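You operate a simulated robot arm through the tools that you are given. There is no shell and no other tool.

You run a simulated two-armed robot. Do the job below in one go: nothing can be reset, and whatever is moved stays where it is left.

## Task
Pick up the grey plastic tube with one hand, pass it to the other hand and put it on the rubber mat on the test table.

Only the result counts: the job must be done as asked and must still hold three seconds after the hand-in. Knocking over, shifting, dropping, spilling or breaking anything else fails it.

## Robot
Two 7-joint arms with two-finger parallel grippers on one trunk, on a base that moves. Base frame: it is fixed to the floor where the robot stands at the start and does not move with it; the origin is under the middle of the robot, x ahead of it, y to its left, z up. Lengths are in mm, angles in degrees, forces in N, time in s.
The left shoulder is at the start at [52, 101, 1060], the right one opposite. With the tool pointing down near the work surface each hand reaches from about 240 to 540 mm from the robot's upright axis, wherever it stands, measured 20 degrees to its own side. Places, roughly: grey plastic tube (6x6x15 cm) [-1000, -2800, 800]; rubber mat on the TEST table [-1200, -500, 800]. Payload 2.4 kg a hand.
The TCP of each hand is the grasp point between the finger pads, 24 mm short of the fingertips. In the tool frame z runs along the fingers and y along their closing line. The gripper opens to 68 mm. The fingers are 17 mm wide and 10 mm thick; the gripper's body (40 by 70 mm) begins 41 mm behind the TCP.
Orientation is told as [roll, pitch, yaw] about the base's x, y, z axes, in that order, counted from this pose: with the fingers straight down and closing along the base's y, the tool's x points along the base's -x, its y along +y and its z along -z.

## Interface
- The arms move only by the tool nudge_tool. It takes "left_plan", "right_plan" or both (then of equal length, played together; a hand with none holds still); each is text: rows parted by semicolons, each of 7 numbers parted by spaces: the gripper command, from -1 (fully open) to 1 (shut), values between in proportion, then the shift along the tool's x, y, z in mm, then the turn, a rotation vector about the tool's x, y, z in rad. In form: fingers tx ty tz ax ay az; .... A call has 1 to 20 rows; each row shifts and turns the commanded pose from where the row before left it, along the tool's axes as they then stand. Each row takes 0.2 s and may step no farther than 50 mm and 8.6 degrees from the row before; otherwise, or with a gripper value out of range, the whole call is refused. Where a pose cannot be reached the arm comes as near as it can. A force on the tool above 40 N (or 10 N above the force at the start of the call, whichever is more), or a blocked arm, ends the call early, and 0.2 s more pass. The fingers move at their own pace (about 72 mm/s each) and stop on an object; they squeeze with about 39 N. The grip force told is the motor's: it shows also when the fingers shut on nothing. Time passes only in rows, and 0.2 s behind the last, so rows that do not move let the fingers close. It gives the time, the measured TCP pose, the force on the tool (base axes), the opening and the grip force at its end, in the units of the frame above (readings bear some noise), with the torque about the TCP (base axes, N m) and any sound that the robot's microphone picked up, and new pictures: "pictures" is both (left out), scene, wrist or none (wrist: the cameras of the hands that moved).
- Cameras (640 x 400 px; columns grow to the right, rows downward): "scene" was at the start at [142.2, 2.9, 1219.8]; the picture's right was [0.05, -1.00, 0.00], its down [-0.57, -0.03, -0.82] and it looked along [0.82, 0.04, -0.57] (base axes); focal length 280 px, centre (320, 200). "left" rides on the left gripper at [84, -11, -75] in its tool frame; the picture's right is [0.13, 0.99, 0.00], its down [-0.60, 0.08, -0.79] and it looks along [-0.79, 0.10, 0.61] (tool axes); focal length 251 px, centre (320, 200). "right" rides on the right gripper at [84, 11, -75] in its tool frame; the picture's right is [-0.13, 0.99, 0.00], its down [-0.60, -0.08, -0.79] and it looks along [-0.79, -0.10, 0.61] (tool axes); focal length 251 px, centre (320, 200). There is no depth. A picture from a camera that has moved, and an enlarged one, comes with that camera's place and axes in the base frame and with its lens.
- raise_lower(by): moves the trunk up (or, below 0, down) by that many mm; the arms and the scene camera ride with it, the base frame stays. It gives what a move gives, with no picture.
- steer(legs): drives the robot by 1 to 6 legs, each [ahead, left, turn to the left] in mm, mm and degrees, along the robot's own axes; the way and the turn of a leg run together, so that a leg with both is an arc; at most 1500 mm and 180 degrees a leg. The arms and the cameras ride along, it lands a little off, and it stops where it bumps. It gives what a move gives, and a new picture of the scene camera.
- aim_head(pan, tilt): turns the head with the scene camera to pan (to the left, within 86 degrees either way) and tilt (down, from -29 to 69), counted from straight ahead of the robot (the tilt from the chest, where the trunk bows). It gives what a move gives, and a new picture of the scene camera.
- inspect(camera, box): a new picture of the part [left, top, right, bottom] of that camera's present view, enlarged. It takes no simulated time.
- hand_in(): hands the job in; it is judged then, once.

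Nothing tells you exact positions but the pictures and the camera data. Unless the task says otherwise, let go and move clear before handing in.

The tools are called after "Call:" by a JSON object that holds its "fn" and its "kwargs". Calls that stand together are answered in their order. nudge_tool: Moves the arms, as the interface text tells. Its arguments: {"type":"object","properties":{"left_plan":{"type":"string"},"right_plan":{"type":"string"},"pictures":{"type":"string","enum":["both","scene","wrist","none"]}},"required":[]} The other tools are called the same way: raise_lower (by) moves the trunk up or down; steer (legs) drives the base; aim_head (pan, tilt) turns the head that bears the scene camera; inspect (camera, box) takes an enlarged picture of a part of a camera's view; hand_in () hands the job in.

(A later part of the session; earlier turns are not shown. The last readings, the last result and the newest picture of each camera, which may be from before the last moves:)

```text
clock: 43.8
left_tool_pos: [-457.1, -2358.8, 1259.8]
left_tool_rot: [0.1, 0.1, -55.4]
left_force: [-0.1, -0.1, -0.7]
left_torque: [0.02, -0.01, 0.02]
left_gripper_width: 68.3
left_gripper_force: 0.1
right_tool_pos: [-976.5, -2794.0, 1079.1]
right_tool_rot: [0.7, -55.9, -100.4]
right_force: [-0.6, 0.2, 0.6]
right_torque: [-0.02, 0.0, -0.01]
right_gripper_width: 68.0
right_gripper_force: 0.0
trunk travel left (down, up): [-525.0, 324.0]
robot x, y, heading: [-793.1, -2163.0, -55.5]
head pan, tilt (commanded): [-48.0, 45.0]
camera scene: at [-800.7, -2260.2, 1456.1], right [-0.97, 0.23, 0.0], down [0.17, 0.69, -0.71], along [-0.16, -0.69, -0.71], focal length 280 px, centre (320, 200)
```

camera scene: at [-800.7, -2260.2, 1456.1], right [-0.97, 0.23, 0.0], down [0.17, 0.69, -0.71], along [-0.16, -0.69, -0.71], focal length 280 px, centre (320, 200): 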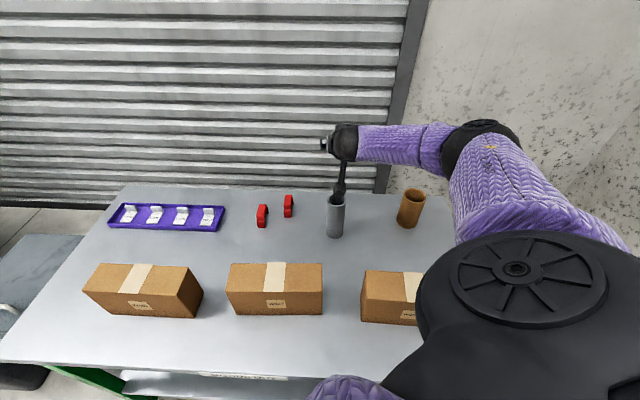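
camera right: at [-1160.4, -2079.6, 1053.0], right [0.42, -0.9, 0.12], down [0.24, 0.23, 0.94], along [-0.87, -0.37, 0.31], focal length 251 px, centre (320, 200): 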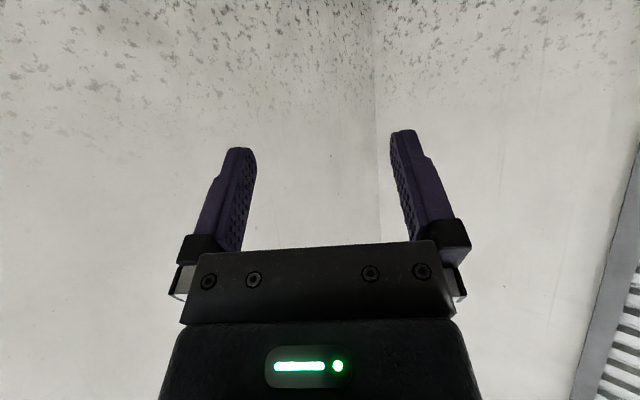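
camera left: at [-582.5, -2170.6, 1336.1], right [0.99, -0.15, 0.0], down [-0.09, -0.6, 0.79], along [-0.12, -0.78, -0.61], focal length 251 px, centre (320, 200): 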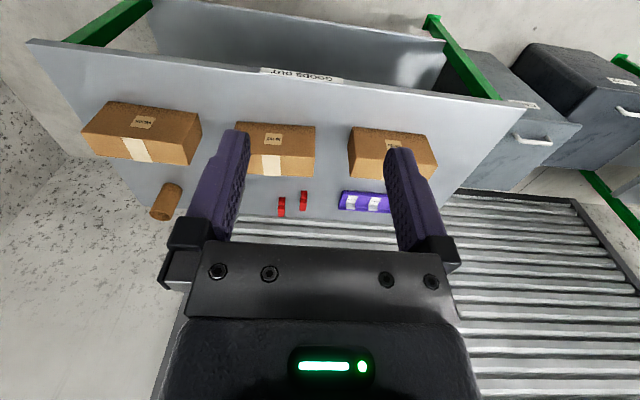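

The hand is now 6 mm short of the tube axis; the palm needs a bit more room, so I pull back 5 mm, then lower the trunk until the fingertips are just above the tube rim and check the alignment.

Call:
{"fn": "nudge_tool", "kwargs": {"right_plan": "-1 2.8 -1 -4.1 0 0 0; -1 0 0 0 0 0 0", "pictures": "none"}}

Call:
{"fn": "raise_lower", "kwargs": {"by": -160}}

Call:
{"fn": "nudge_tool", "kwargs": {"right_plan": "-1 0 0 0 0 0 0", "pictures": "both"}}

```text
clock: 44.4
left_tool_pos: [-455.1, -2357.8, 1260.7]
left_tool_rot: [0.0, 0.1, -55.4]
left_force: [0.7, -0.3, 0.0]
left_torque: [-0.03, 0.0, -0.01]
left_gripper_width: 67.8
left_gripper_force: 0.1
right_tool_pos: [-976.3, -2787.2, 1080.7]
right_tool_rot: [0.8, -55.8, -100.3]
right_force: [0.0, 0.4, 0.3]
right_torque: [0.01, 0.0, -0.06]
right_gripper_width: 67.9
right_gripper_force: 0.1
trunk travel left (down, up): [-525.0, 324.0]
robot x, y, heading: [-794.1, -2161.7, -55.2]
head pan, tilt (commanded): [-48.0, 45.0]
```

```text
clock: 46.2
left_tool_pos: [-456.0, -2357.9, 1102.0]
left_tool_rot: [0.1, 0.0, -55.4]
left_force: [-0.3, 0.1, 0.0]
left_torque: [0.01, 0.0, 0.01]
left_gripper_width: 67.8
left_gripper_force: 0.0
right_tool_pos: [-977.3, -2786.9, 921.0]
right_tool_rot: [0.7, -55.9, -100.4]
right_force: [0.2, 0.7, -0.3]
right_torque: [-0.03, 0.02, 0.02]
right_gripper_width: 68.3
right_gripper_force: 0.1
trunk travel left (down, up): [-365.0, 485.0]
robot x, y, heading: [-792.6, -2161.0, -55.5]
head pan, tilt (commanded): [-48.0, 45.0]
```

```text
clock: 46.6
left_tool_pos: [-454.9, -2357.5, 1100.1]
left_tool_rot: [0.0, 0.1, -55.4]
left_force: [-0.6, 0.5, 0.0]
left_torque: [-0.02, -0.01, 0.02]
left_gripper_width: 68.1
left_gripper_force: 0.1
right_tool_pos: [-976.5, -2786.9, 922.2]
right_tool_rot: [0.8, -55.9, -100.2]
right_force: [0.0, 0.0, 0.2]
right_torque: [0.01, -0.01, 0.0]
right_gripper_width: 67.9
right_gripper_force: 0.0
trunk travel left (down, up): [-365.0, 485.0]
robot x, y, heading: [-793.5, -2165.2, -55.5]
head pan, tilt (commanded): [-48.0, 45.0]
camera scene: at [-789.9, -2273.6, 1295.4], right [-0.97, 0.23, 0.0], down [0.17, 0.69, -0.71], along [-0.17, -0.69, -0.71], focal length 280 px, centre (320, 200)
camera right: at [-946.5, -2681.2, 892.8], right [0.96, -0.24, 0.11], down [-0.03, 0.33, 0.94], along [-0.26, -0.91, 0.31], focal length 251 px, centre (320, 200)
```

scene: 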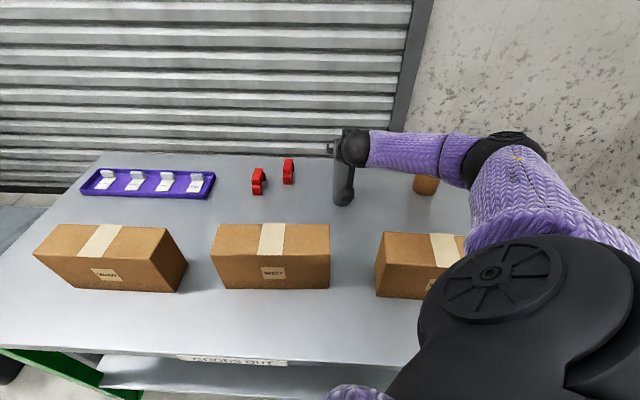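
right: 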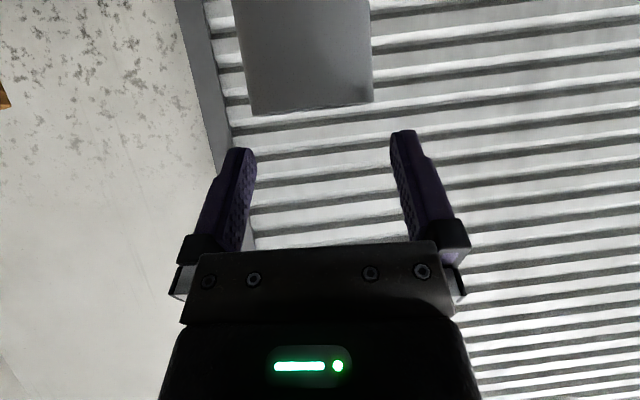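

The fingers straddle the tube's line well (lateral error about 1 mm). I'll advance 3 mm and lower 60 mm, then check clearance over the boxes.

Call:
{"fn": "nudge_tool", "kwargs": {"right_plan": "-1 -1.7 0 2.5 0 0 0", "pictures": "none"}}

Call:
{"fn": "raise_lower", "kwargs": {"by": -55}}

Call:
{"fn": "nudge_tool", "kwargs": {"right_plan": "-1 0 0 0 0 0 0", "pictures": "both"}}

```text
clock: 47.0
left_tool_pos: [-456.0, -2358.5, 1101.0]
left_tool_rot: [0.0, 0.1, -55.4]
left_force: [0.8, 0.0, -0.4]
left_torque: [0.01, 0.01, -0.01]
left_gripper_width: 67.9
left_gripper_force: 0.0
right_tool_pos: [-976.8, -2789.3, 920.2]
right_tool_rot: [0.9, -56.0, -100.4]
right_force: [-0.4, 0.7, 0.7]
right_torque: [0.01, 0.0, 0.0]
right_gripper_width: 67.8
right_gripper_force: 0.0
trunk travel left (down, up): [-365.0, 485.0]
robot x, y, heading: [-792.9, -2162.4, -55.5]
head pan, tilt (commanded): [-48.0, 45.0]
```

```text
clock: 48.0
left_tool_pos: [-455.4, -2357.2, 1046.1]
left_tool_rot: [0.0, 0.1, -55.5]
left_force: [0.0, 0.5, 0.5]
left_torque: [-0.02, 0.0, -0.01]
left_gripper_width: 68.1
left_gripper_force: 0.1
right_tool_pos: [-977.9, -2789.4, 865.3]
right_tool_rot: [0.9, -55.9, -100.3]
right_force: [0.0, 0.7, 0.8]
right_torque: [-0.04, -0.03, 0.0]
right_gripper_width: 67.8
right_gripper_force: 0.0
trunk travel left (down, up): [-310.0, 540.0]
robot x, y, heading: [-790.3, -2162.5, -55.4]
head pan, tilt (commanded): [-48.0, 45.0]
```

```text
clock: 48.4
left_tool_pos: [-456.0, -2358.5, 1045.4]
left_tool_rot: [-0.1, 0.0, -55.4]
left_force: [0.5, 0.0, 0.1]
left_torque: [0.01, -0.02, -0.01]
left_gripper_width: 68.0
left_gripper_force: 0.0
right_tool_pos: [-976.7, -2789.4, 866.2]
right_tool_rot: [0.8, -55.9, -100.2]
right_force: [0.5, -0.9, -0.2]
right_torque: [0.01, 0.02, 0.0]
right_gripper_width: 68.1
right_gripper_force: 0.0
trunk travel left (down, up): [-310.0, 540.0]
robot x, y, heading: [-791.9, -2165.0, -55.2]
head pan, tilt (commanded): [-48.0, 45.0]
camera scene: at [-784.3, -2281.8, 1239.8], right [-0.97, 0.23, 0.0], down [0.17, 0.69, -0.71], along [-0.17, -0.69, -0.71], focal length 280 px, centre (320, 200)
camera right: at [-947.0, -2684.2, 837.7], right [0.96, -0.24, 0.11], down [-0.03, 0.33, 0.94], along [-0.26, -0.91, 0.31], focal length 251 px, centre (320, 200)
```

scene: 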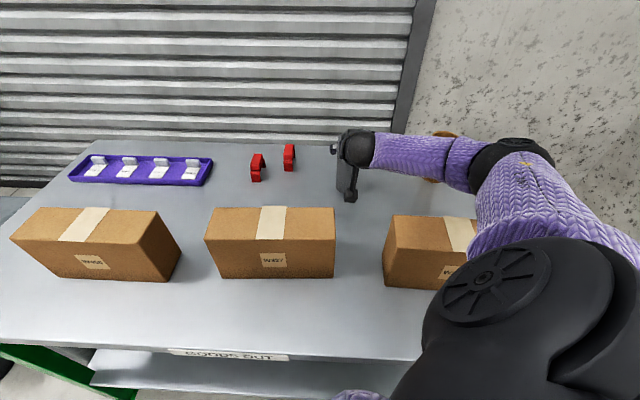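
right: 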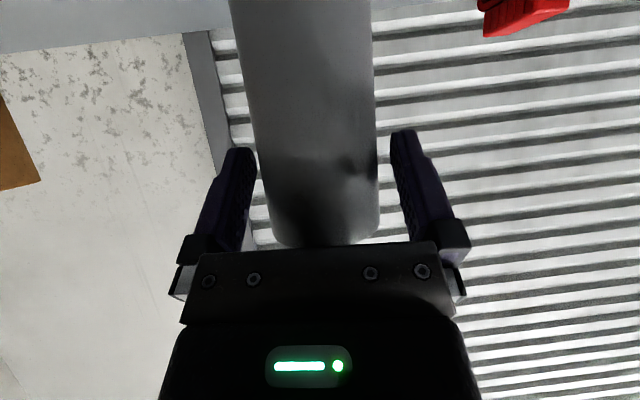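

The tube sits centred between the fingers with clearance on both sides, and the arm is clear of the boxes. I lower the last 42 mm and check again before closing.

Call:
{"fn": "raise_lower", "kwargs": {"by": -42}}

Call:
{"fn": "nudge_tool", "kwargs": {"right_plan": "-1 0 0 0 0 0 0", "pictures": "both"}}

```text
clock: 49.2
left_tool_pos: [-455.2, -2358.8, 1003.9]
left_tool_rot: [-0.1, 0.0, -55.5]
left_force: [0.3, -0.4, -0.2]
left_torque: [-0.04, 0.0, 0.01]
left_gripper_width: 68.0
left_gripper_force: 0.1
right_tool_pos: [-977.4, -2790.3, 825.2]
right_tool_rot: [0.8, -56.0, -100.3]
right_force: [-0.5, 0.8, 0.7]
right_torque: [-0.01, 0.03, 0.01]
right_gripper_width: 67.9
right_gripper_force: 0.1
trunk travel left (down, up): [-268.0, 582.0]
robot x, y, heading: [-789.6, -2159.7, -55.5]
head pan, tilt (commanded): [-48.0, 45.0]
```

```text
clock: 49.6
left_tool_pos: [-456.1, -2358.0, 1002.9]
left_tool_rot: [0.0, 0.0, -55.4]
left_force: [-0.8, 0.4, 0.7]
left_torque: [0.0, -0.01, -0.01]
left_gripper_width: 68.0
left_gripper_force: 0.0
right_tool_pos: [-977.2, -2791.0, 824.0]
right_tool_rot: [0.9, -55.9, -100.3]
right_force: [-0.3, -0.3, 0.9]
right_torque: [0.0, -0.04, -0.01]
right_gripper_width: 68.1
right_gripper_force: 0.1
trunk travel left (down, up): [-268.0, 582.0]
robot x, y, heading: [-790.9, -2160.3, -55.7]
head pan, tilt (commanded): [-48.0, 45.0]
camera scene: at [-779.3, -2289.0, 1197.3], right [-0.97, 0.23, 0.0], down [0.16, 0.69, -0.71], along [-0.17, -0.69, -0.71], focal length 280 px, centre (320, 200)
camera right: at [-947.1, -2684.2, 795.8], right [0.96, -0.24, 0.11], down [-0.03, 0.33, 0.94], along [-0.26, -0.91, 0.31], focal length 251 px, centre (320, 200)
```

scene: 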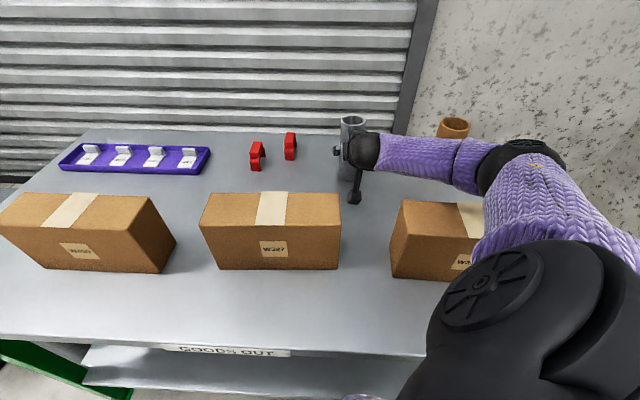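
right: 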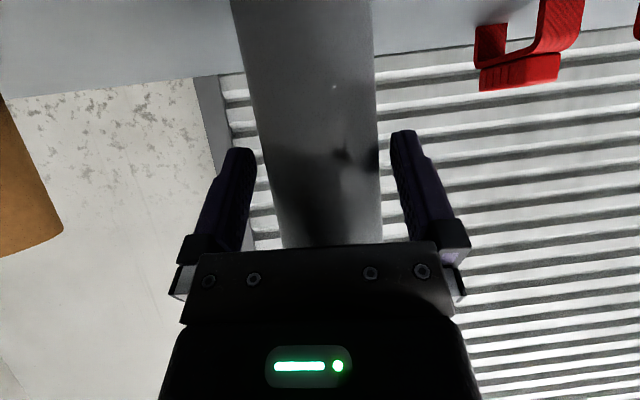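

The fingers straddle the tube at about 86 mm above the table. I close the right gripper.

Call:
{"fn": "nudge_tool", "kwargs": {"right_plan": "0.6 0 0 0 0 0 0; 1 0 0 0 0 0 0; 1 0 0 0 0 0 0; 1 0 0 0 0 0 0; 1 0 0 0 0 0 0", "pictures": "both"}}

```text
clock: 50.8
left_tool_pos: [-454.4, -2357.3, 1002.2]
left_tool_rot: [0.0, -0.1, -55.4]
left_force: [0.2, 0.4, 0.8]
left_torque: [0.02, -0.02, 0.03]
left_gripper_width: 68.0
left_gripper_force: 0.1
right_tool_pos: [-977.2, -2791.1, 823.6]
right_tool_rot: [0.9, -55.9, -100.3]
right_force: [-0.6, -0.1, 0.6]
right_torque: [-0.07, 0.08, -0.01]
right_gripper_width: 52.5
right_gripper_force: 38.9
trunk travel left (down, up): [-268.0, 582.0]
robot x, y, heading: [-791.6, -2165.5, -55.6]
head pan, tilt (commanded): [-48.0, 45.0]
camera scene: at [-779.3, -2288.9, 1197.3], right [-0.97, 0.23, 0.0], down [0.17, 0.69, -0.71], along [-0.17, -0.69, -0.71], focal length 280 px, centre (320, 200)
camera right: at [-947.1, -2684.2, 795.8], right [0.96, -0.24, 0.11], down [-0.03, 0.33, 0.94], along [-0.26, -0.91, 0.31], focal length 251 px, centre (320, 200)
```

scene: 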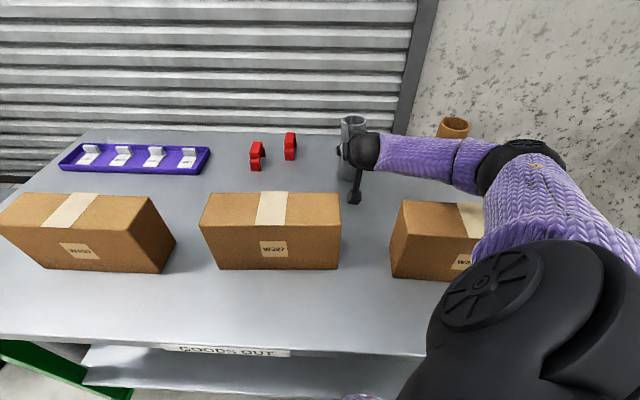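
right: 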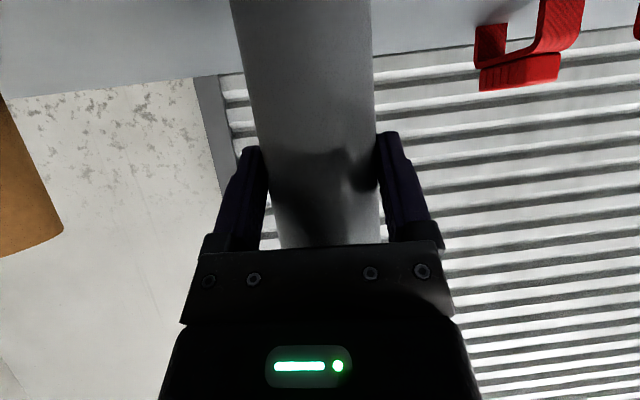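

The grip holds at 52.5 mm with 39 N. I lift by raising the trunk straight up, high enough to clear boxes.

Call:
{"fn": "raise_lower", "kwargs": {"by": 40}}

Call:
{"fn": "raise_lower", "kwargs": {"by": 230}}

Call:
{"fn": "nudge_tool", "kwargs": {"right_plan": "1 0 0 0 0 0 0", "pictures": "both"}}

```text
clock: 51.7
left_tool_pos: [-456.6, -2358.1, 1043.2]
left_tool_rot: [-0.2, 0.0, -55.4]
left_force: [-0.4, -0.3, 0.6]
left_torque: [-0.03, 0.03, 0.0]
left_gripper_width: 68.4
left_gripper_force: 0.0
right_tool_pos: [-977.8, -2789.9, 863.5]
right_tool_rot: [0.7, -56.0, -100.3]
right_force: [0.5, -0.8, 0.0]
right_torque: [0.03, -0.04, -0.01]
right_gripper_width: 52.4
right_gripper_force: 38.7
trunk travel left (down, up): [-308.0, 542.0]
robot x, y, heading: [-790.3, -2163.2, -55.6]
head pan, tilt (commanded): [-48.0, 45.0]
```

```text
clock: 54.1
left_tool_pos: [-455.7, -2357.8, 1273.7]
left_tool_rot: [0.0, 0.1, -55.4]
left_force: [-0.1, -0.5, 0.2]
left_torque: [0.02, 0.03, -0.04]
left_gripper_width: 68.1
left_gripper_force: 0.0
right_tool_pos: [-977.7, -2789.3, 1093.0]
right_tool_rot: [0.8, -55.9, -100.3]
right_force: [-0.5, -0.2, -0.1]
right_torque: [0.04, 0.0, 0.01]
right_gripper_width: 52.3
right_gripper_force: 38.9
trunk travel left (down, up): [-538.0, 312.0]
robot x, y, heading: [-793.0, -2159.3, -55.5]
head pan, tilt (commanded): [-48.0, 45.0]
```

```text
clock: 54.5
left_tool_pos: [-455.6, -2358.9, 1273.9]
left_tool_rot: [0.0, 0.0, -55.5]
left_force: [0.3, 1.0, 0.6]
left_torque: [0.03, -0.03, 0.0]
left_gripper_width: 68.1
left_gripper_force: 0.1
right_tool_pos: [-976.2, -2790.8, 1094.3]
right_tool_rot: [0.8, -55.9, -100.3]
right_force: [-0.4, 0.0, -0.9]
right_torque: [0.0, 0.0, 0.02]
right_gripper_width: 52.3
right_gripper_force: 39.2
trunk travel left (down, up): [-538.0, 312.0]
robot x, y, heading: [-790.3, -2162.9, -55.4]
head pan, tilt (commanded): [-48.0, 45.0]
camera scene: at [-800.9, -2257.8, 1469.2], right [-0.97, 0.23, 0.0], down [0.17, 0.69, -0.71], along [-0.17, -0.69, -0.71], focal length 280 px, centre (320, 200)
camera right: at [-947.0, -2684.3, 1065.7], right [0.96, -0.24, 0.11], down [-0.03, 0.33, 0.94], along [-0.26, -0.91, 0.31], focal length 251 px, centre (320, 200)
```

scene: 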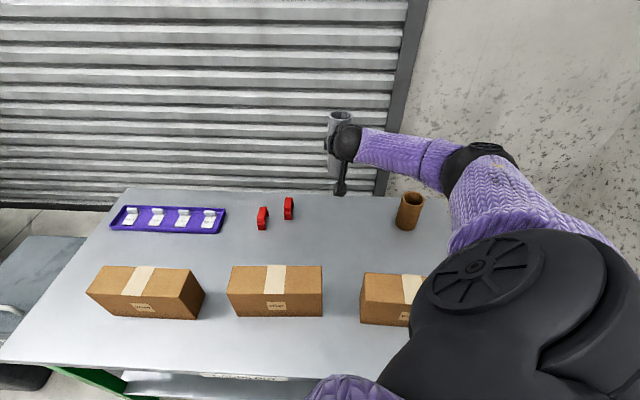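
right: 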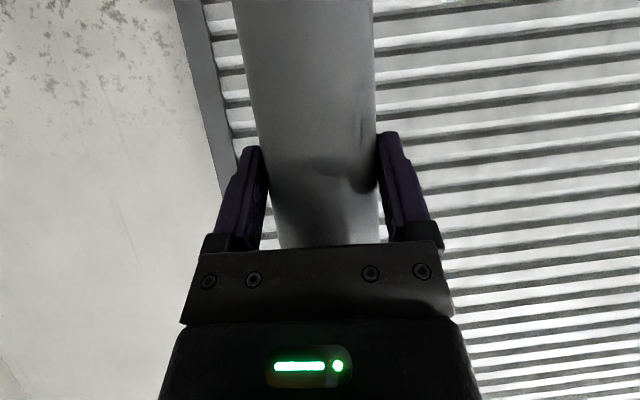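

The tube is lifted and firmly held, bottom at about z = 1008. I back straight away from the table to open floor for the handover.

Call:
{"fn": "steer", "kwargs": {"legs": [[-506, 620, 0]]}}

Call:
{"fn": "aim_head", "kwargs": {"pan": -20, "tilt": 35}}

```text
clock: 58.8
left_tool_pos: [-231.2, -1597.6, 1274.3]
left_tool_rot: [0.0, 0.0, -55.3]
left_force: [0.2, -0.4, 0.1]
left_torque: [-0.01, -0.01, 0.0]
left_gripper_width: 67.8
left_gripper_force: 0.0
right_tool_pos: [-753.4, -2028.3, 1094.7]
right_tool_rot: [0.8, -55.9, -100.4]
right_force: [-0.7, -1.1, -0.9]
right_torque: [0.02, -0.04, 0.01]
right_gripper_width: 52.3
right_gripper_force: 39.3
trunk travel left (down, up): [-538.0, 312.0]
robot x, y, heading: [-567.6, -1401.6, -55.5]
head pan, tilt (commanded): [-48.0, 45.0]
camera scene: at [-576.3, -1496.4, 1469.3], right [-0.97, 0.23, 0.0], down [0.17, 0.69, -0.71], along [-0.17, -0.69, -0.71], focal length 280 px, centre (320, 200)
```

scene: 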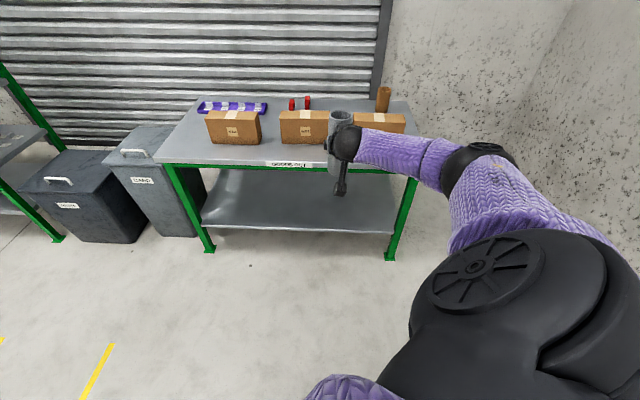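

```text
clock: 59.7
left_tool_pos: [-231.5, -1596.1, 1274.4]
left_tool_rot: [-0.1, -0.1, -55.3]
left_force: [-1.1, 0.4, -0.6]
left_torque: [0.0, 0.01, 0.0]
left_gripper_width: 68.0
left_gripper_force: 0.0
right_tool_pos: [-753.1, -2029.7, 1093.3]
right_tool_rot: [0.9, -55.9, -100.2]
right_force: [-0.3, 0.2, -1.1]
right_torque: [-0.02, 0.03, 0.01]
right_gripper_width: 52.3
right_gripper_force: 39.0
trunk travel left (down, up): [-538.0, 312.0]
robot x, y, heading: [-565.0, -1402.8, -55.3]
head pan, tilt (commanded): [-20.0, 35.0]
camera scene: at [-535.5, -1503.0, 1484.0], right [-0.97, -0.25, 0.0], down [-0.14, 0.56, -0.82], along [0.2, -0.79, -0.57], focal length 280 px, centre (320, 200)
```

scene: 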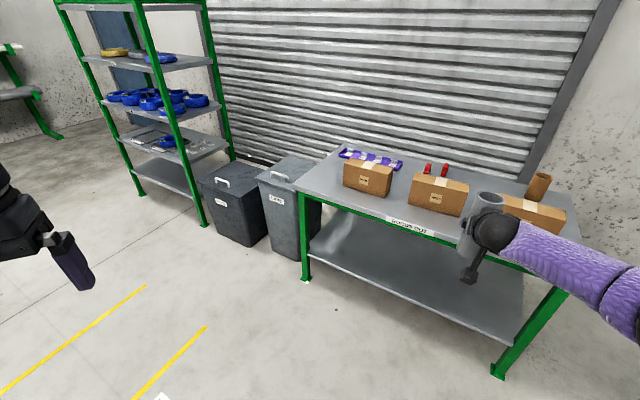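

On open floor now. I bring the right hand with the tube in front of my chest while turning it to point left, in two halves, keeping the tube upright.

Call:
{"fn": "nudge_tool", "kwargs": {"right_plan": "1 13.2 20.6 -19.6 -0.1085 0 -0.0732; 1 11.6 23.5 -17.2 -0.1085 0 -0.0732; 1 9.7 26 -14.4 -0.1085 0 -0.0732; 1 7.8 28.1 -11.5 -0.1085 0 -0.0732; 1 5.6 29.6 -8.4 -0.1085 0 -0.0732; 1 3.5 30.7 -5.1 -0.1085 0 -0.0732; 1 1.2 31.3 -1.7 -0.1085 0 -0.0732; 1 -1.1 31.2 1.7 -0.1085 0 -0.0732", "pictures": "both"}}

```text
clock: 61.5
left_tool_pos: [-231.4, -1596.8, 1273.7]
left_tool_rot: [0.0, 0.1, -55.4]
left_force: [1.1, -0.4, -0.2]
left_torque: [0.0, -0.01, -0.03]
left_gripper_width: 68.1
left_gripper_force: 0.1
right_tool_pos: [-558.2, -1870.4, 1095.7]
right_tool_rot: [0.5, -56.4, -40.0]
right_force: [0.1, 0.3, -0.4]
right_torque: [0.02, 0.01, 0.01]
right_gripper_width: 52.1
right_gripper_force: 38.9
trunk travel left (down, up): [-538.0, 312.0]
robot x, y, heading: [-564.4, -1402.8, -55.6]
head pan, tilt (commanded): [-20.0, 35.0]
camera scene: at [-535.1, -1502.9, 1484.1], right [-0.97, -0.25, 0.0], down [-0.14, 0.56, -0.82], along [0.2, -0.79, -0.57], focal length 280 px, centre (320, 200)
camera right: at [-633.7, -1792.3, 1066.0], right [0.69, 0.72, 0.11], down [-0.3, 0.14, 0.94], along [0.66, -0.68, 0.32], focal length 251 px, centre (320, 200)
```

scene: 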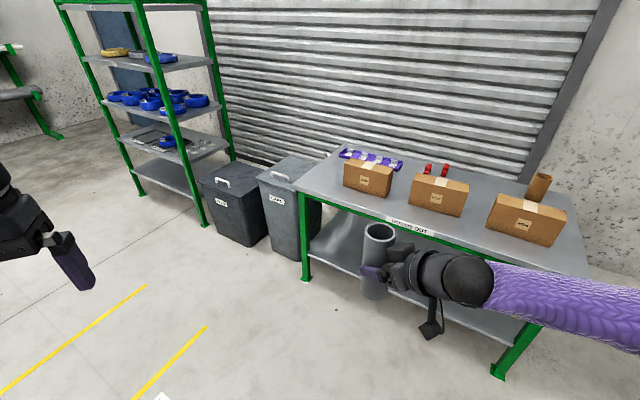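
right: 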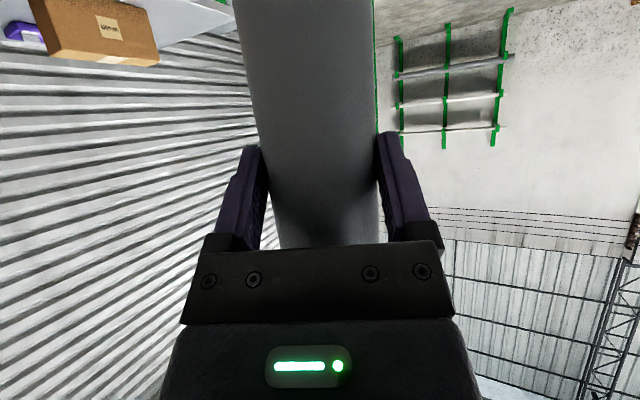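

That worked without limits. I continue the second half of the swing so the right hand points left in front of me.

Call:
{"fn": "nudge_tool", "kwargs": {"right_plan": "1 -3.4 30.7 5.1 -0.1085 0 -0.0732; 1 -5.6 29.7 8.3 -0.1085 0 -0.0732; 1 -7.7 28.1 11.4 -0.1085 0 -0.0732; 1 -9.7 26.1 14.4 -0.1085 0 -0.0732; 1 -11.5 23.6 17.1 -0.1085 0 -0.0732; 1 -13.1 20.7 19.5 -0.1085 0 -0.0732; 1 -14.5 17.4 21.6 -0.1085 0 -0.0732; 1 -15.7 13.9 23.3 -0.1085 0 -0.0732", "pictures": "none"}}

Call:
{"fn": "aim_head", "kwargs": {"pan": 0, "tilt": 45}}

```text
clock: 63.3
left_tool_pos: [-230.7, -1596.0, 1273.4]
left_tool_rot: [0.0, 0.1, -55.4]
left_force: [0.0, 0.6, 0.3]
left_torque: [0.0, 0.03, 0.0]
left_gripper_width: 68.0
left_gripper_force: 0.1
right_tool_pos: [-363.6, -1711.7, 1096.9]
right_tool_rot: [-0.4, -56.4, 20.6]
right_force: [-0.5, 0.8, -0.7]
right_torque: [0.03, 0.0, -0.01]
right_gripper_width: 52.1
right_gripper_force: 39.3
trunk travel left (down, up): [-538.0, 312.0]
robot x, y, heading: [-564.8, -1400.1, -55.4]
head pan, tilt (commanded): [-20.0, 35.0]
```

```text
clock: 64.1
left_tool_pos: [-232.3, -1596.8, 1273.2]
left_tool_rot: [0.0, 0.0, -55.5]
left_force: [-0.6, 0.5, -0.2]
left_torque: [0.02, -0.02, 0.0]
left_gripper_width: 67.9
left_gripper_force: 0.0
right_tool_pos: [-364.1, -1711.3, 1096.4]
right_tool_rot: [-0.2, -56.5, 20.5]
right_force: [0.1, 0.5, 0.4]
right_torque: [0.03, -0.01, -0.04]
right_gripper_width: 52.4
right_gripper_force: 39.0
trunk travel left (down, up): [-538.0, 312.0]
robot x, y, heading: [-565.4, -1400.8, -55.5]
head pan, tilt (commanded): [0.0, 45.0]
camera scene: at [-511.2, -1484.7, 1469.3], right [-0.82, -0.57, 0.0], down [-0.4, 0.58, -0.71], along [0.4, -0.58, -0.71], focal length 280 px, centre (320, 200)
```

scene: 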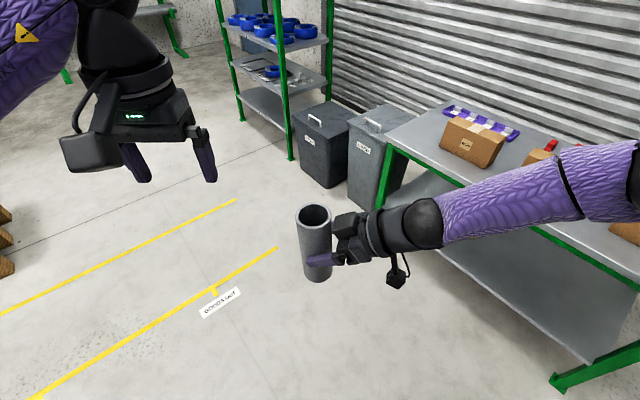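

The tube is upright in front of my chest, held by the right hand from the right. The left hand will come from above, turned about 104° clockwise so its closing line is parallel to the right hand's and its camera faces away. First I turn it in place.

Call:
{"fn": "nudge_tool", "kwargs": {"left_plan": "-1 0 0 0 0 0 0.1396; -1 0 0 0 0 0 0.1396; -1 0 0 0 0 0 0.1396; -1 0 0 0 0 0 0.1396; -1 0 0 0 0 0 0.1396; -1 0 0 0 0 0 0.1396; -1 0 0 0 0 0 0.1396; -1 0 0 0 0 0 0.1396; -1 0 0 0 0 0 0.1396; -1 0 0 0 0 0 0.1396; -1 0 0 0 0 0 0.1396; -1 0 0 0 0 0 0.1396; -1 0 0 0 0 0 0.1396", "pictures": "both"}}

```text
clock: 66.9
left_tool_pos: [-400.9, -1528.9, 1264.9]
left_tool_rot: [0.0, 0.0, -159.4]
left_force: [-0.7, -0.1, 0.7]
left_torque: [-0.01, -0.01, -0.03]
left_gripper_width: 67.9
left_gripper_force: 0.0
left hand out of reach, approached as far as the arm can: row 6, 7, 8, 9, 10, 11, 12, 13
right_tool_pos: [-363.4, -1710.3, 1096.5]
right_tool_rot: [-0.2, -56.5, 20.5]
right_force: [-0.4, -0.2, -0.7]
right_torque: [0.0, 0.01, -0.01]
right_gripper_width: 52.2
right_gripper_force: 38.8
trunk travel left (down, up): [-538.0, 312.0]
robot x, y, heading: [-566.4, -1403.0, -55.5]
head pan, tilt (commanded): [0.0, 45.0]
camera scene: at [-511.5, -1484.7, 1469.2], right [-0.82, -0.57, 0.0], down [-0.4, 0.58, -0.71], along [0.4, -0.58, -0.71], focal length 280 px, centre (320, 200)
camera left: at [-326.0, -1489.4, 1341.2], right [0.47, -0.88, 0.0], down [-0.54, -0.29, 0.79], along [-0.7, -0.37, -0.61], focal length 251 px, centre (320, 200)
```

scene: 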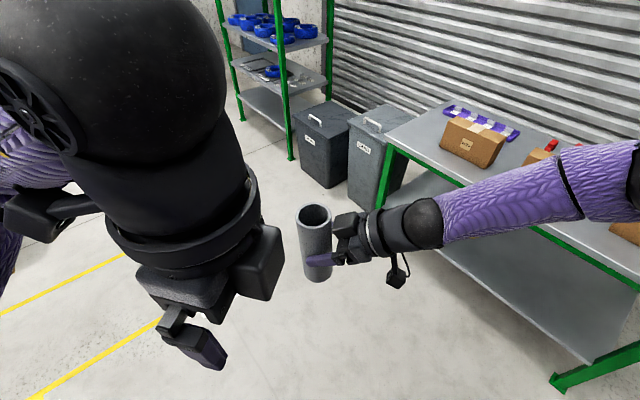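
left: 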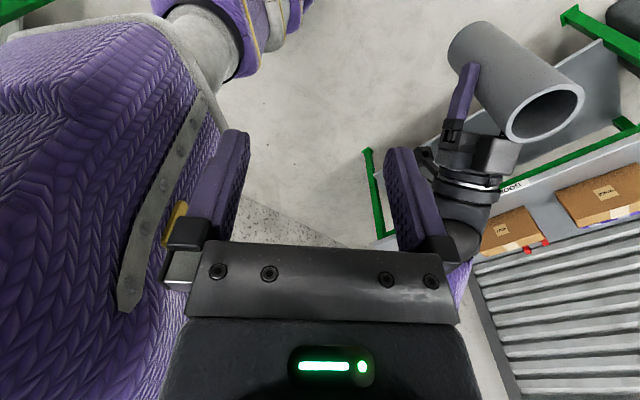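

The left hand got the orientation but had to come in close to my chest to do it. I'll see whether it can keep this orientation while moving out over the tube, staying high above it.

Call:
{"fn": "nudge_tool", "kwargs": {"left_plan": "-1 -3 30 0 0 0 0; -1 -3 30 0 0 0 0", "pictures": "scene"}}

```text
clock: 67.5
left_tool_pos: [-422.5, -1557.9, 1265.0]
left_tool_rot: [0.0, 0.1, -159.2]
left_force: [-0.2, 1.1, 0.3]
left_torque: [-0.01, -0.01, 0.02]
left_gripper_width: 67.7
left_gripper_force: 0.0
left hand out of reach, approached as far as the arm can: row 1, 2
right_tool_pos: [-364.3, -1711.4, 1097.3]
right_tool_rot: [-0.2, -56.5, 20.5]
right_force: [-0.3, 0.0, 0.2]
right_torque: [0.0, 0.0, 0.0]
right_gripper_width: 51.9
right_gripper_force: 38.6
trunk travel left (down, up): [-538.0, 312.0]
robot x, y, heading: [-568.3, -1402.3, -55.3]
head pan, tilt (commanded): [0.0, 45.0]
camera scene: at [-511.4, -1484.9, 1469.2], right [-0.82, -0.57, 0.0], down [-0.4, 0.58, -0.71], along [0.4, -0.58, -0.71], focal length 280 px, centre (320, 200)
```

scene: 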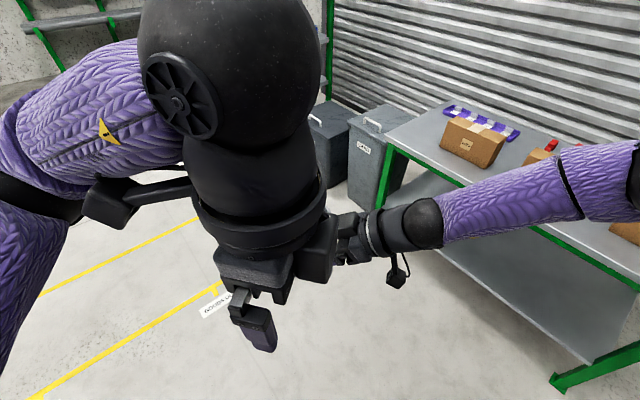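

The left wrist can't keep that turn farther out, so I'll back out of it: return the left hand to its earlier spot and heading, then try approaching with the opposite turn and a lean away from the right hand.

Call:
{"fn": "nudge_tool", "kwargs": {"left_plan": "-1 12.7 8 0 0 0 -0.1396; -1 11.5 9.7 0 0 0 -0.1396; -1 10 11.2 0 0 0 -0.1396; -1 8.3 12.5 0 0 0 -0.1396; -1 6.5 13.5 0 0 0 -0.1396; -1 4.6 14.3 0 0 0 -0.1396; -1 2.5 14.8 0 0 0 -0.1396; -1 0.5 15 0 0 0 -0.1396; -1 -1.6 14.9 0 0 0 -0.1396; -1 -3.7 14.5 0 0 0 -0.1396; -1 -5.7 13.9 0 0 0 -0.1396; -1 -7.6 13 0 0 0 -0.1396; -1 -9.3 11.8 0 0 0 -0.1396", "pictures": "scene"}}

```text
clock: 70.3
left_tool_pos: [-231.3, -1597.3, 1263.9]
left_tool_rot: [0.0, -0.1, -55.1]
left_force: [-0.1, -0.7, 0.8]
left_torque: [0.0, 0.01, -0.03]
left_gripper_width: 68.0
left_gripper_force: 0.1
right_tool_pos: [-364.6, -1711.4, 1096.7]
right_tool_rot: [-0.2, -56.4, 20.5]
right_force: [0.8, 0.5, -0.7]
right_torque: [0.01, 0.04, 0.0]
right_gripper_width: 52.0
right_gripper_force: 38.3
trunk travel left (down, up): [-538.0, 312.0]
robot x, y, heading: [-569.0, -1404.5, -55.9]
head pan, tilt (commanded): [0.0, 45.0]
camera scene: at [-511.0, -1484.7, 1469.2], right [-0.82, -0.57, 0.0], down [-0.4, 0.58, -0.71], along [0.4, -0.58, -0.71], focal length 280 px, centre (320, 200)
```

scene: 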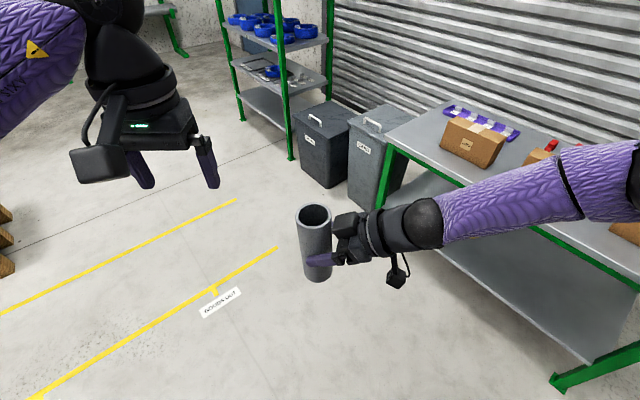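

The left hand is back. Now I turn it 76° the other way, matching the right hand's line.

Call:
{"fn": "nudge_tool", "kwargs": {"left_plan": "-1 0 0 0 0 0 -0.1474; -1 0 0 0 0 0 -0.1474; -1 0 0 0 0 0 -0.1474; -1 0 0 0 0 0 -0.1474; -1 0 0 0 0 0 -0.1474; -1 0 0 0 0 0 -0.1474; -1 0 0 0 0 0 -0.1474; -1 0 0 0 0 0 -0.1474; -1 0 0 0 0 0 -0.1474", "pictures": "scene"}}

```text
clock: 72.3
left_tool_pos: [-229.6, -1596.4, 1265.3]
left_tool_rot: [0.0, 0.1, 20.8]
left_force: [-0.7, 0.1, 0.2]
left_torque: [0.01, -0.01, 0.02]
left_gripper_width: 68.1
left_gripper_force: 0.1
right_tool_pos: [-363.6, -1711.0, 1097.0]
right_tool_rot: [-0.3, -56.4, 20.5]
right_force: [0.5, 0.2, -1.2]
right_torque: [0.02, 0.02, 0.0]
right_gripper_width: 51.9
right_gripper_force: 38.9
trunk travel left (down, up): [-538.0, 312.0]
robot x, y, heading: [-572.0, -1405.2, -55.6]
head pan, tilt (commanded): [0.0, 45.0]
camera scene: at [-511.2, -1484.7, 1469.2], right [-0.82, -0.57, 0.0], down [-0.4, 0.58, -0.71], along [0.4, -0.58, -0.71], focal length 280 px, centre (320, 200)
```

scene: 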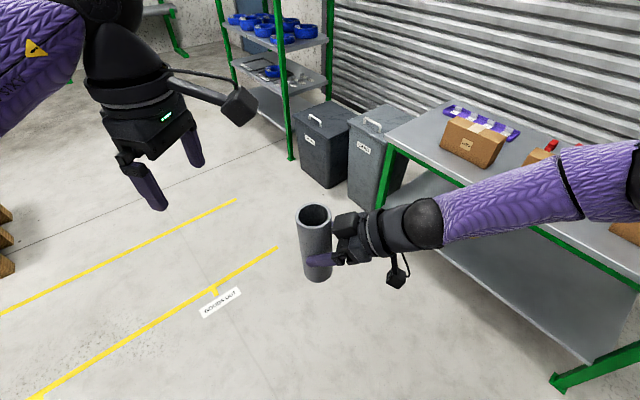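

The left hand is parallel to the right hand now. Next I lean it 40° so its body tilts away from the right hand, fingers pointing down and toward the tube.

Call:
{"fn": "nudge_tool", "kwargs": {"left_plan": "-1 0 0 0 0 0.1396 0; -1 0 0 0 0 0.1396 0; -1 0 0 0 0 0.1396 0; -1 0 0 0 0 0.1396 0; -1 0 0 0 0 0.1396 0", "pictures": "both"}}

```text
clock: 73.5
left_tool_pos: [-229.6, -1596.5, 1265.5]
left_tool_rot: [0.0, 40.1, 20.7]
left_force: [-0.4, 0.4, -0.6]
left_torque: [0.03, 0.03, -0.01]
left_gripper_width: 68.0
left_gripper_force: 0.1
right_tool_pos: [-364.0, -1711.3, 1095.1]
right_tool_rot: [-0.2, -56.5, 20.5]
right_force: [0.8, -0.7, -1.0]
right_torque: [0.04, -0.04, -0.01]
right_gripper_width: 51.7
right_gripper_force: 39.1
trunk travel left (down, up): [-538.0, 312.0]
robot x, y, heading: [-565.8, -1401.8, -55.5]
head pan, tilt (commanded): [0.0, 45.0]
camera scene: at [-510.9, -1484.6, 1469.2], right [-0.82, -0.57, 0.0], down [-0.4, 0.58, -0.71], along [0.4, -0.58, -0.71], focal length 280 px, centre (320, 200)
camera left: at [-240.7, -1613.3, 1376.0], right [-0.44, 0.89, 0.08], down [0.88, 0.42, 0.22], along [0.16, 0.17, -0.97], focal length 251 px, centre (320, 200)
```

scene: 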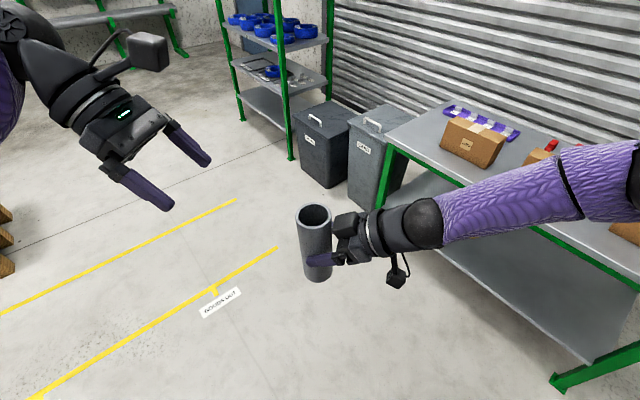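
left: 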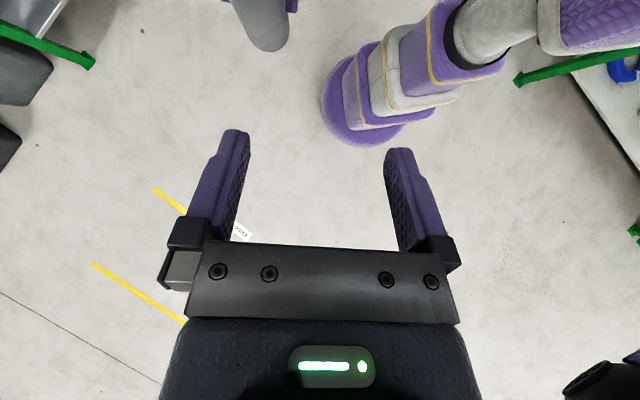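

The lean works within reach. Before moving in, I measure the tube's rim position relative to the hands with enlarged views.

Call:
{"fn": "inspect", "kwargs": {"camera": "scene", "box": [272, 190, 368, 250]}}

Call:
{"fn": "inspect", "kwargs": {"camera": "scene", "box": [272, 235, 368, 295]}}

Call:
{"fn": "inspect", "kwargs": {"camera": "left", "box": [180, 0, 340, 100]}}

```text
6.67 times, centred on (320, 220) of scene
camera zoom: at [-510.9, -1484.6, 1469.2], right [-0.82, -0.57, 0.0], down [-0.4, 0.58, -0.71], along [0.4, -0.58, -0.71], focal length 1866 px, centre (320, 67)
```

zoom: 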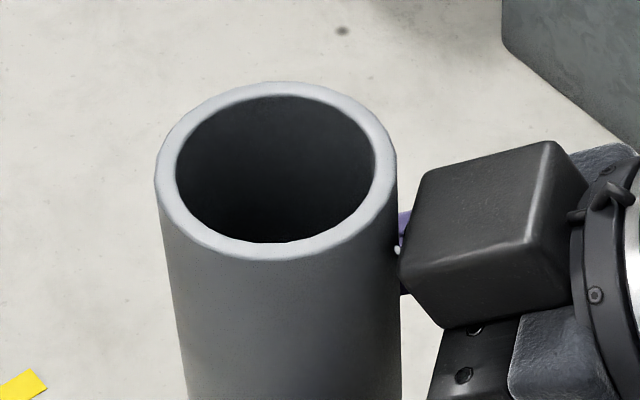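

```text
6.67 times, centred on (320, 265) of scene
camera zoom: at [-510.9, -1484.6, 1469.2], right [-0.82, -0.57, 0.0], down [-0.4, 0.58, -0.71], along [0.4, -0.58, -0.71], focal length 1866 px, centre (320, -233)
```

zoom: 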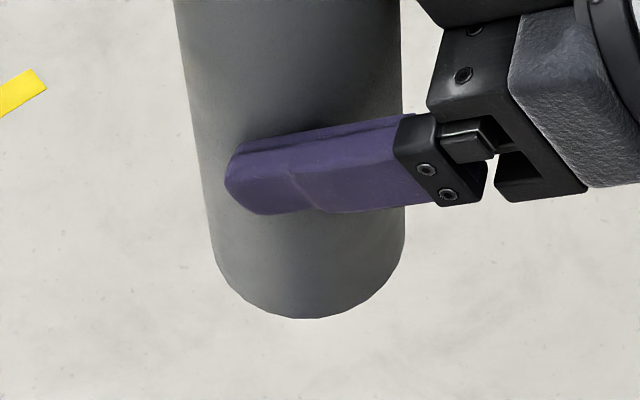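

```text
4.00 times, centred on (260, 50) of left
camera zoom: at [-240.7, -1613.3, 1376.0], right [-0.44, 0.89, 0.08], down [0.88, 0.42, 0.22], along [0.16, 0.17, -0.97], focal length 1006 px, centre (560, 800)
```

zoom: 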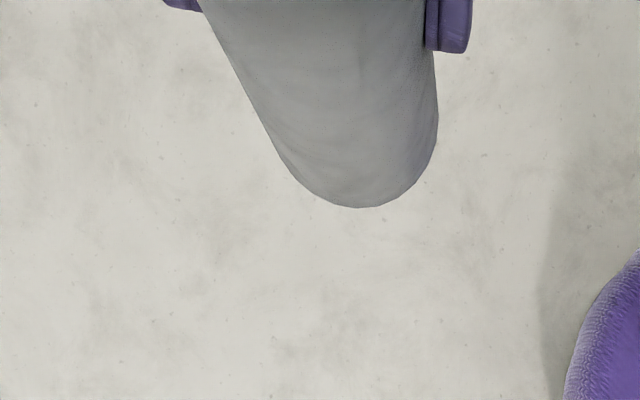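

Rim centre measured at about [-347, -1705, 1164], bottom centre near [-353, -1708]; the tube leans about 2.5°. I want a closer look at the right hand's shape on top before bringing the left fingers in.

Call:
{"fn": "inspect", "kwargs": {"camera": "scene", "box": [290, 190, 450, 290]}}

Call:
{"fn": "inspect", "kwargs": {"camera": "scene", "box": [60, 60, 220, 160]}}

Call:
{"fn": "inspect", "kwargs": {"camera": "scene", "box": [80, 80, 240, 220]}}

```text
4.00 times, centred on (370, 240) of scene
camera zoom: at [-510.9, -1484.6, 1469.2], right [-0.82, -0.57, 0.0], down [-0.4, 0.58, -0.71], along [0.4, -0.58, -0.71], focal length 1120 px, centre (120, 40)
```

zoom: 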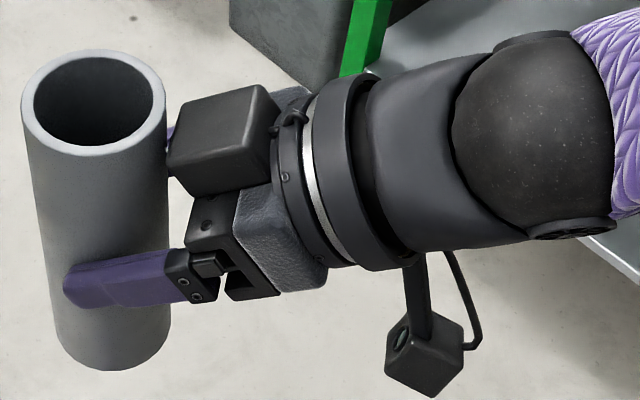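

```text
4.00 times, centred on (140, 110) of scene
camera zoom: at [-510.9, -1484.6, 1469.2], right [-0.82, -0.57, 0.0], down [-0.4, 0.58, -0.71], along [0.4, -0.58, -0.71], focal length 1120 px, centre (1040, 560)
```

zoom: 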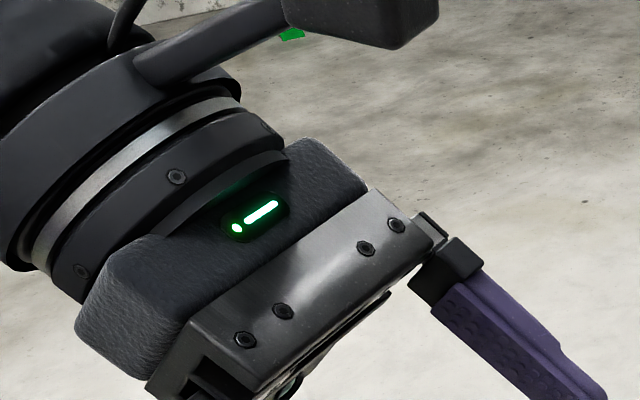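

```text
2.86 times, centred on (160, 150) of scene
camera zoom: at [-510.9, -1484.6, 1469.2], right [-0.82, -0.57, 0.0], down [-0.4, 0.58, -0.71], along [0.4, -0.58, -0.71], focal length 800 px, centre (777, 343)
```

zoom: 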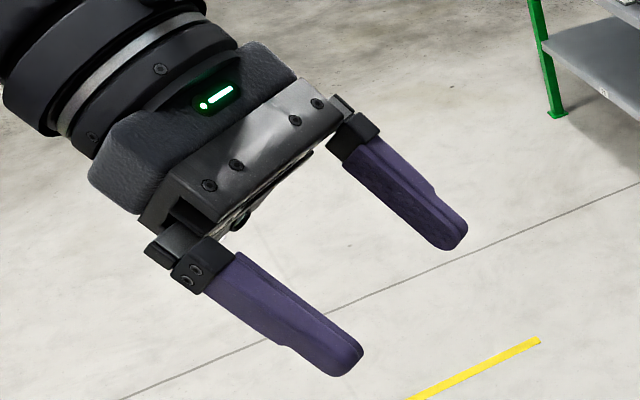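

The right hand carries a motor block on its top side touching the tube's back; the left fingers, spread ±34 mm, will pass clear of it. I move the left hand to a pre-grasp point 80 mm back along its own axis.

Call:
{"fn": "nudge_tool", "kwargs": {"left_plan": "-1 12.3 -20 35.8 0 0 0; -1 12.3 -20 35.8 0 0 0; -1 12.3 -20 35.8 0 0 0; -1 0 0 0 0 0 0", "pictures": "both"}}

```text
clock: 74.5
left_tool_pos: [-302.9, -1685.7, 1205.1]
left_tool_rot: [0.0, 40.2, 20.8]
left_force: [0.0, 0.3, 0.1]
left_torque: [-0.01, -0.02, -0.03]
left_gripper_width: 68.1
left_gripper_force: 0.1
right_tool_pos: [-363.6, -1710.2, 1097.1]
right_tool_rot: [-0.3, -56.5, 20.5]
right_force: [0.0, -0.4, -1.4]
right_torque: [-0.01, 0.01, 0.05]
right_gripper_width: 51.8
right_gripper_force: 38.8
trunk travel left (down, up): [-538.0, 312.0]
robot x, y, heading: [-570.2, -1400.2, -55.4]
head pan, tilt (commanded): [0.0, 45.0]
camera scene: at [-511.0, -1484.4, 1469.3], right [-0.82, -0.57, 0.0], down [-0.4, 0.58, -0.71], along [0.4, -0.58, -0.71], focal length 280 px, centre (320, 200)
camera left: at [-314.1, -1702.6, 1316.8], right [-0.44, 0.89, 0.08], down [0.88, 0.42, 0.22], along [0.16, 0.17, -0.97], focal length 251 px, centre (320, 200)
```

scene: 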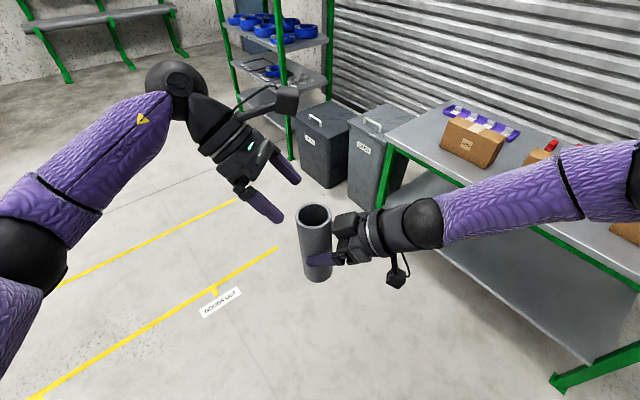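
left: 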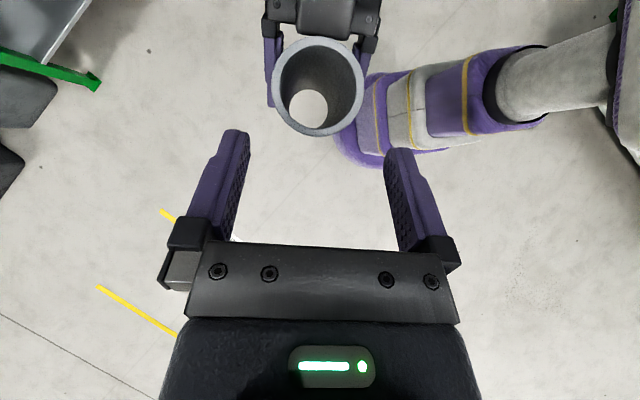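

From the left wrist camera the rim centre lies almost exactly on the left hand's line (about 3 mm sideways). I correct that and advance part-way.

Call:
{"fn": "nudge_tool", "kwargs": {"left_plan": "-1 -0.5 -2.7 15 0 0 0; -1 -0.5 0 20 0 0 0; -1 0 0 0 0 0 0", "pictures": "both"}}

```text
clock: 75.3
left_tool_pos: [-321.9, -1696.6, 1178.2]
left_tool_rot: [0.0, 40.0, 20.7]
left_force: [-0.1, -0.2, 0.7]
left_torque: [-0.02, -0.02, 0.02]
left_gripper_width: 68.1
left_gripper_force: 0.2
right_tool_pos: [-364.4, -1711.4, 1096.8]
right_tool_rot: [-0.2, -56.5, 20.5]
right_force: [1.1, -0.6, -0.7]
right_torque: [-0.02, 0.04, 0.01]
right_gripper_width: 51.7
right_gripper_force: 39.5
trunk travel left (down, up): [-538.0, 312.0]
robot x, y, heading: [-566.9, -1400.8, -55.5]
head pan, tilt (commanded): [0.0, 45.0]
camera scene: at [-511.1, -1484.7, 1469.2], right [-0.82, -0.57, 0.0], down [-0.4, 0.58, -0.71], along [0.4, -0.58, -0.71], focal length 280 px, centre (320, 200)
camera left: at [-332.7, -1713.8, 1289.3], right [-0.44, 0.89, 0.08], down [0.88, 0.42, 0.22], along [0.16, 0.17, -0.97], focal length 251 px, centre (320, 200)
```

scene: 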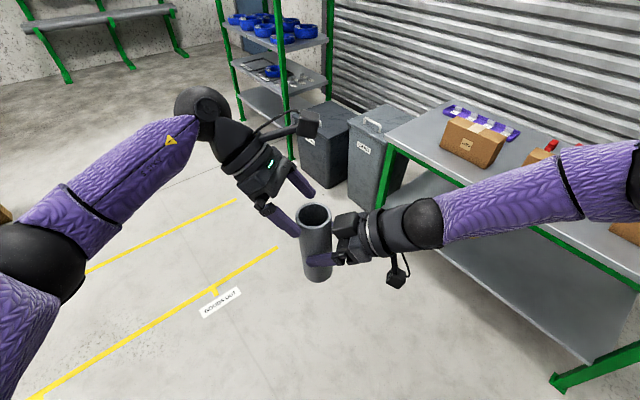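
left: 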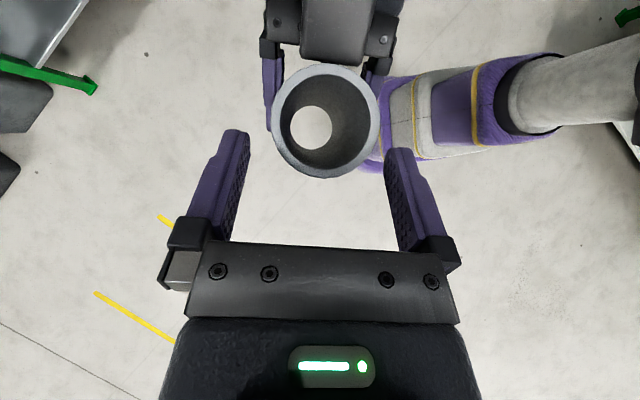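

The rim is centred between the left fingers (offset under 1 mm). I advance the remaining 43 mm.

Call:
{"fn": "nudge_tool", "kwargs": {"left_plan": "-1 0 0 15 0 0 0; -1 0 0 15 0 0 0; -1 0 0 12.5 0 0 0; -1 0 0 0 0 0 0", "pictures": "both"}}

```text
clock: 76.3
left_tool_pos: [-345.7, -1706.8, 1147.6]
left_tool_rot: [0.1, 40.1, 20.7]
left_force: [-0.7, 0.5, -0.2]
left_torque: [0.02, 0.02, 0.01]
left_gripper_width: 67.9
left_gripper_force: 0.1
right_tool_pos: [-363.5, -1712.4, 1097.3]
right_tool_rot: [-0.3, -56.5, 20.6]
right_force: [-0.4, -0.4, -0.5]
right_torque: [0.02, 0.04, -0.01]
right_gripper_width: 51.8
right_gripper_force: 39.4
trunk travel left (down, up): [-538.0, 312.0]
robot x, y, heading: [-565.2, -1403.1, -55.6]
head pan, tilt (commanded): [0.0, 45.0]
camera scene: at [-511.1, -1484.7, 1469.2], right [-0.82, -0.57, 0.0], down [-0.4, 0.58, -0.71], along [0.4, -0.58, -0.71], focal length 280 px, centre (320, 200)
camera left: at [-356.3, -1724.0, 1258.3], right [-0.44, 0.89, 0.08], down [0.88, 0.42, 0.22], along [0.16, 0.17, -0.97], focal length 251 px, centre (320, 200)
```

scene: 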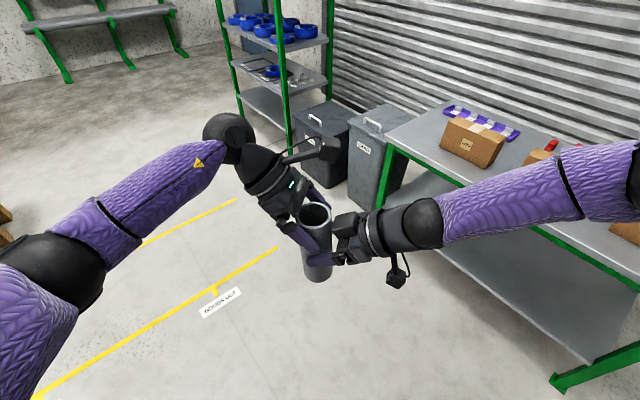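
left: 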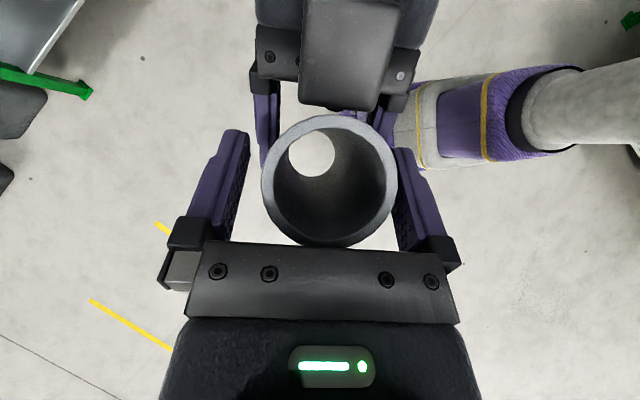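

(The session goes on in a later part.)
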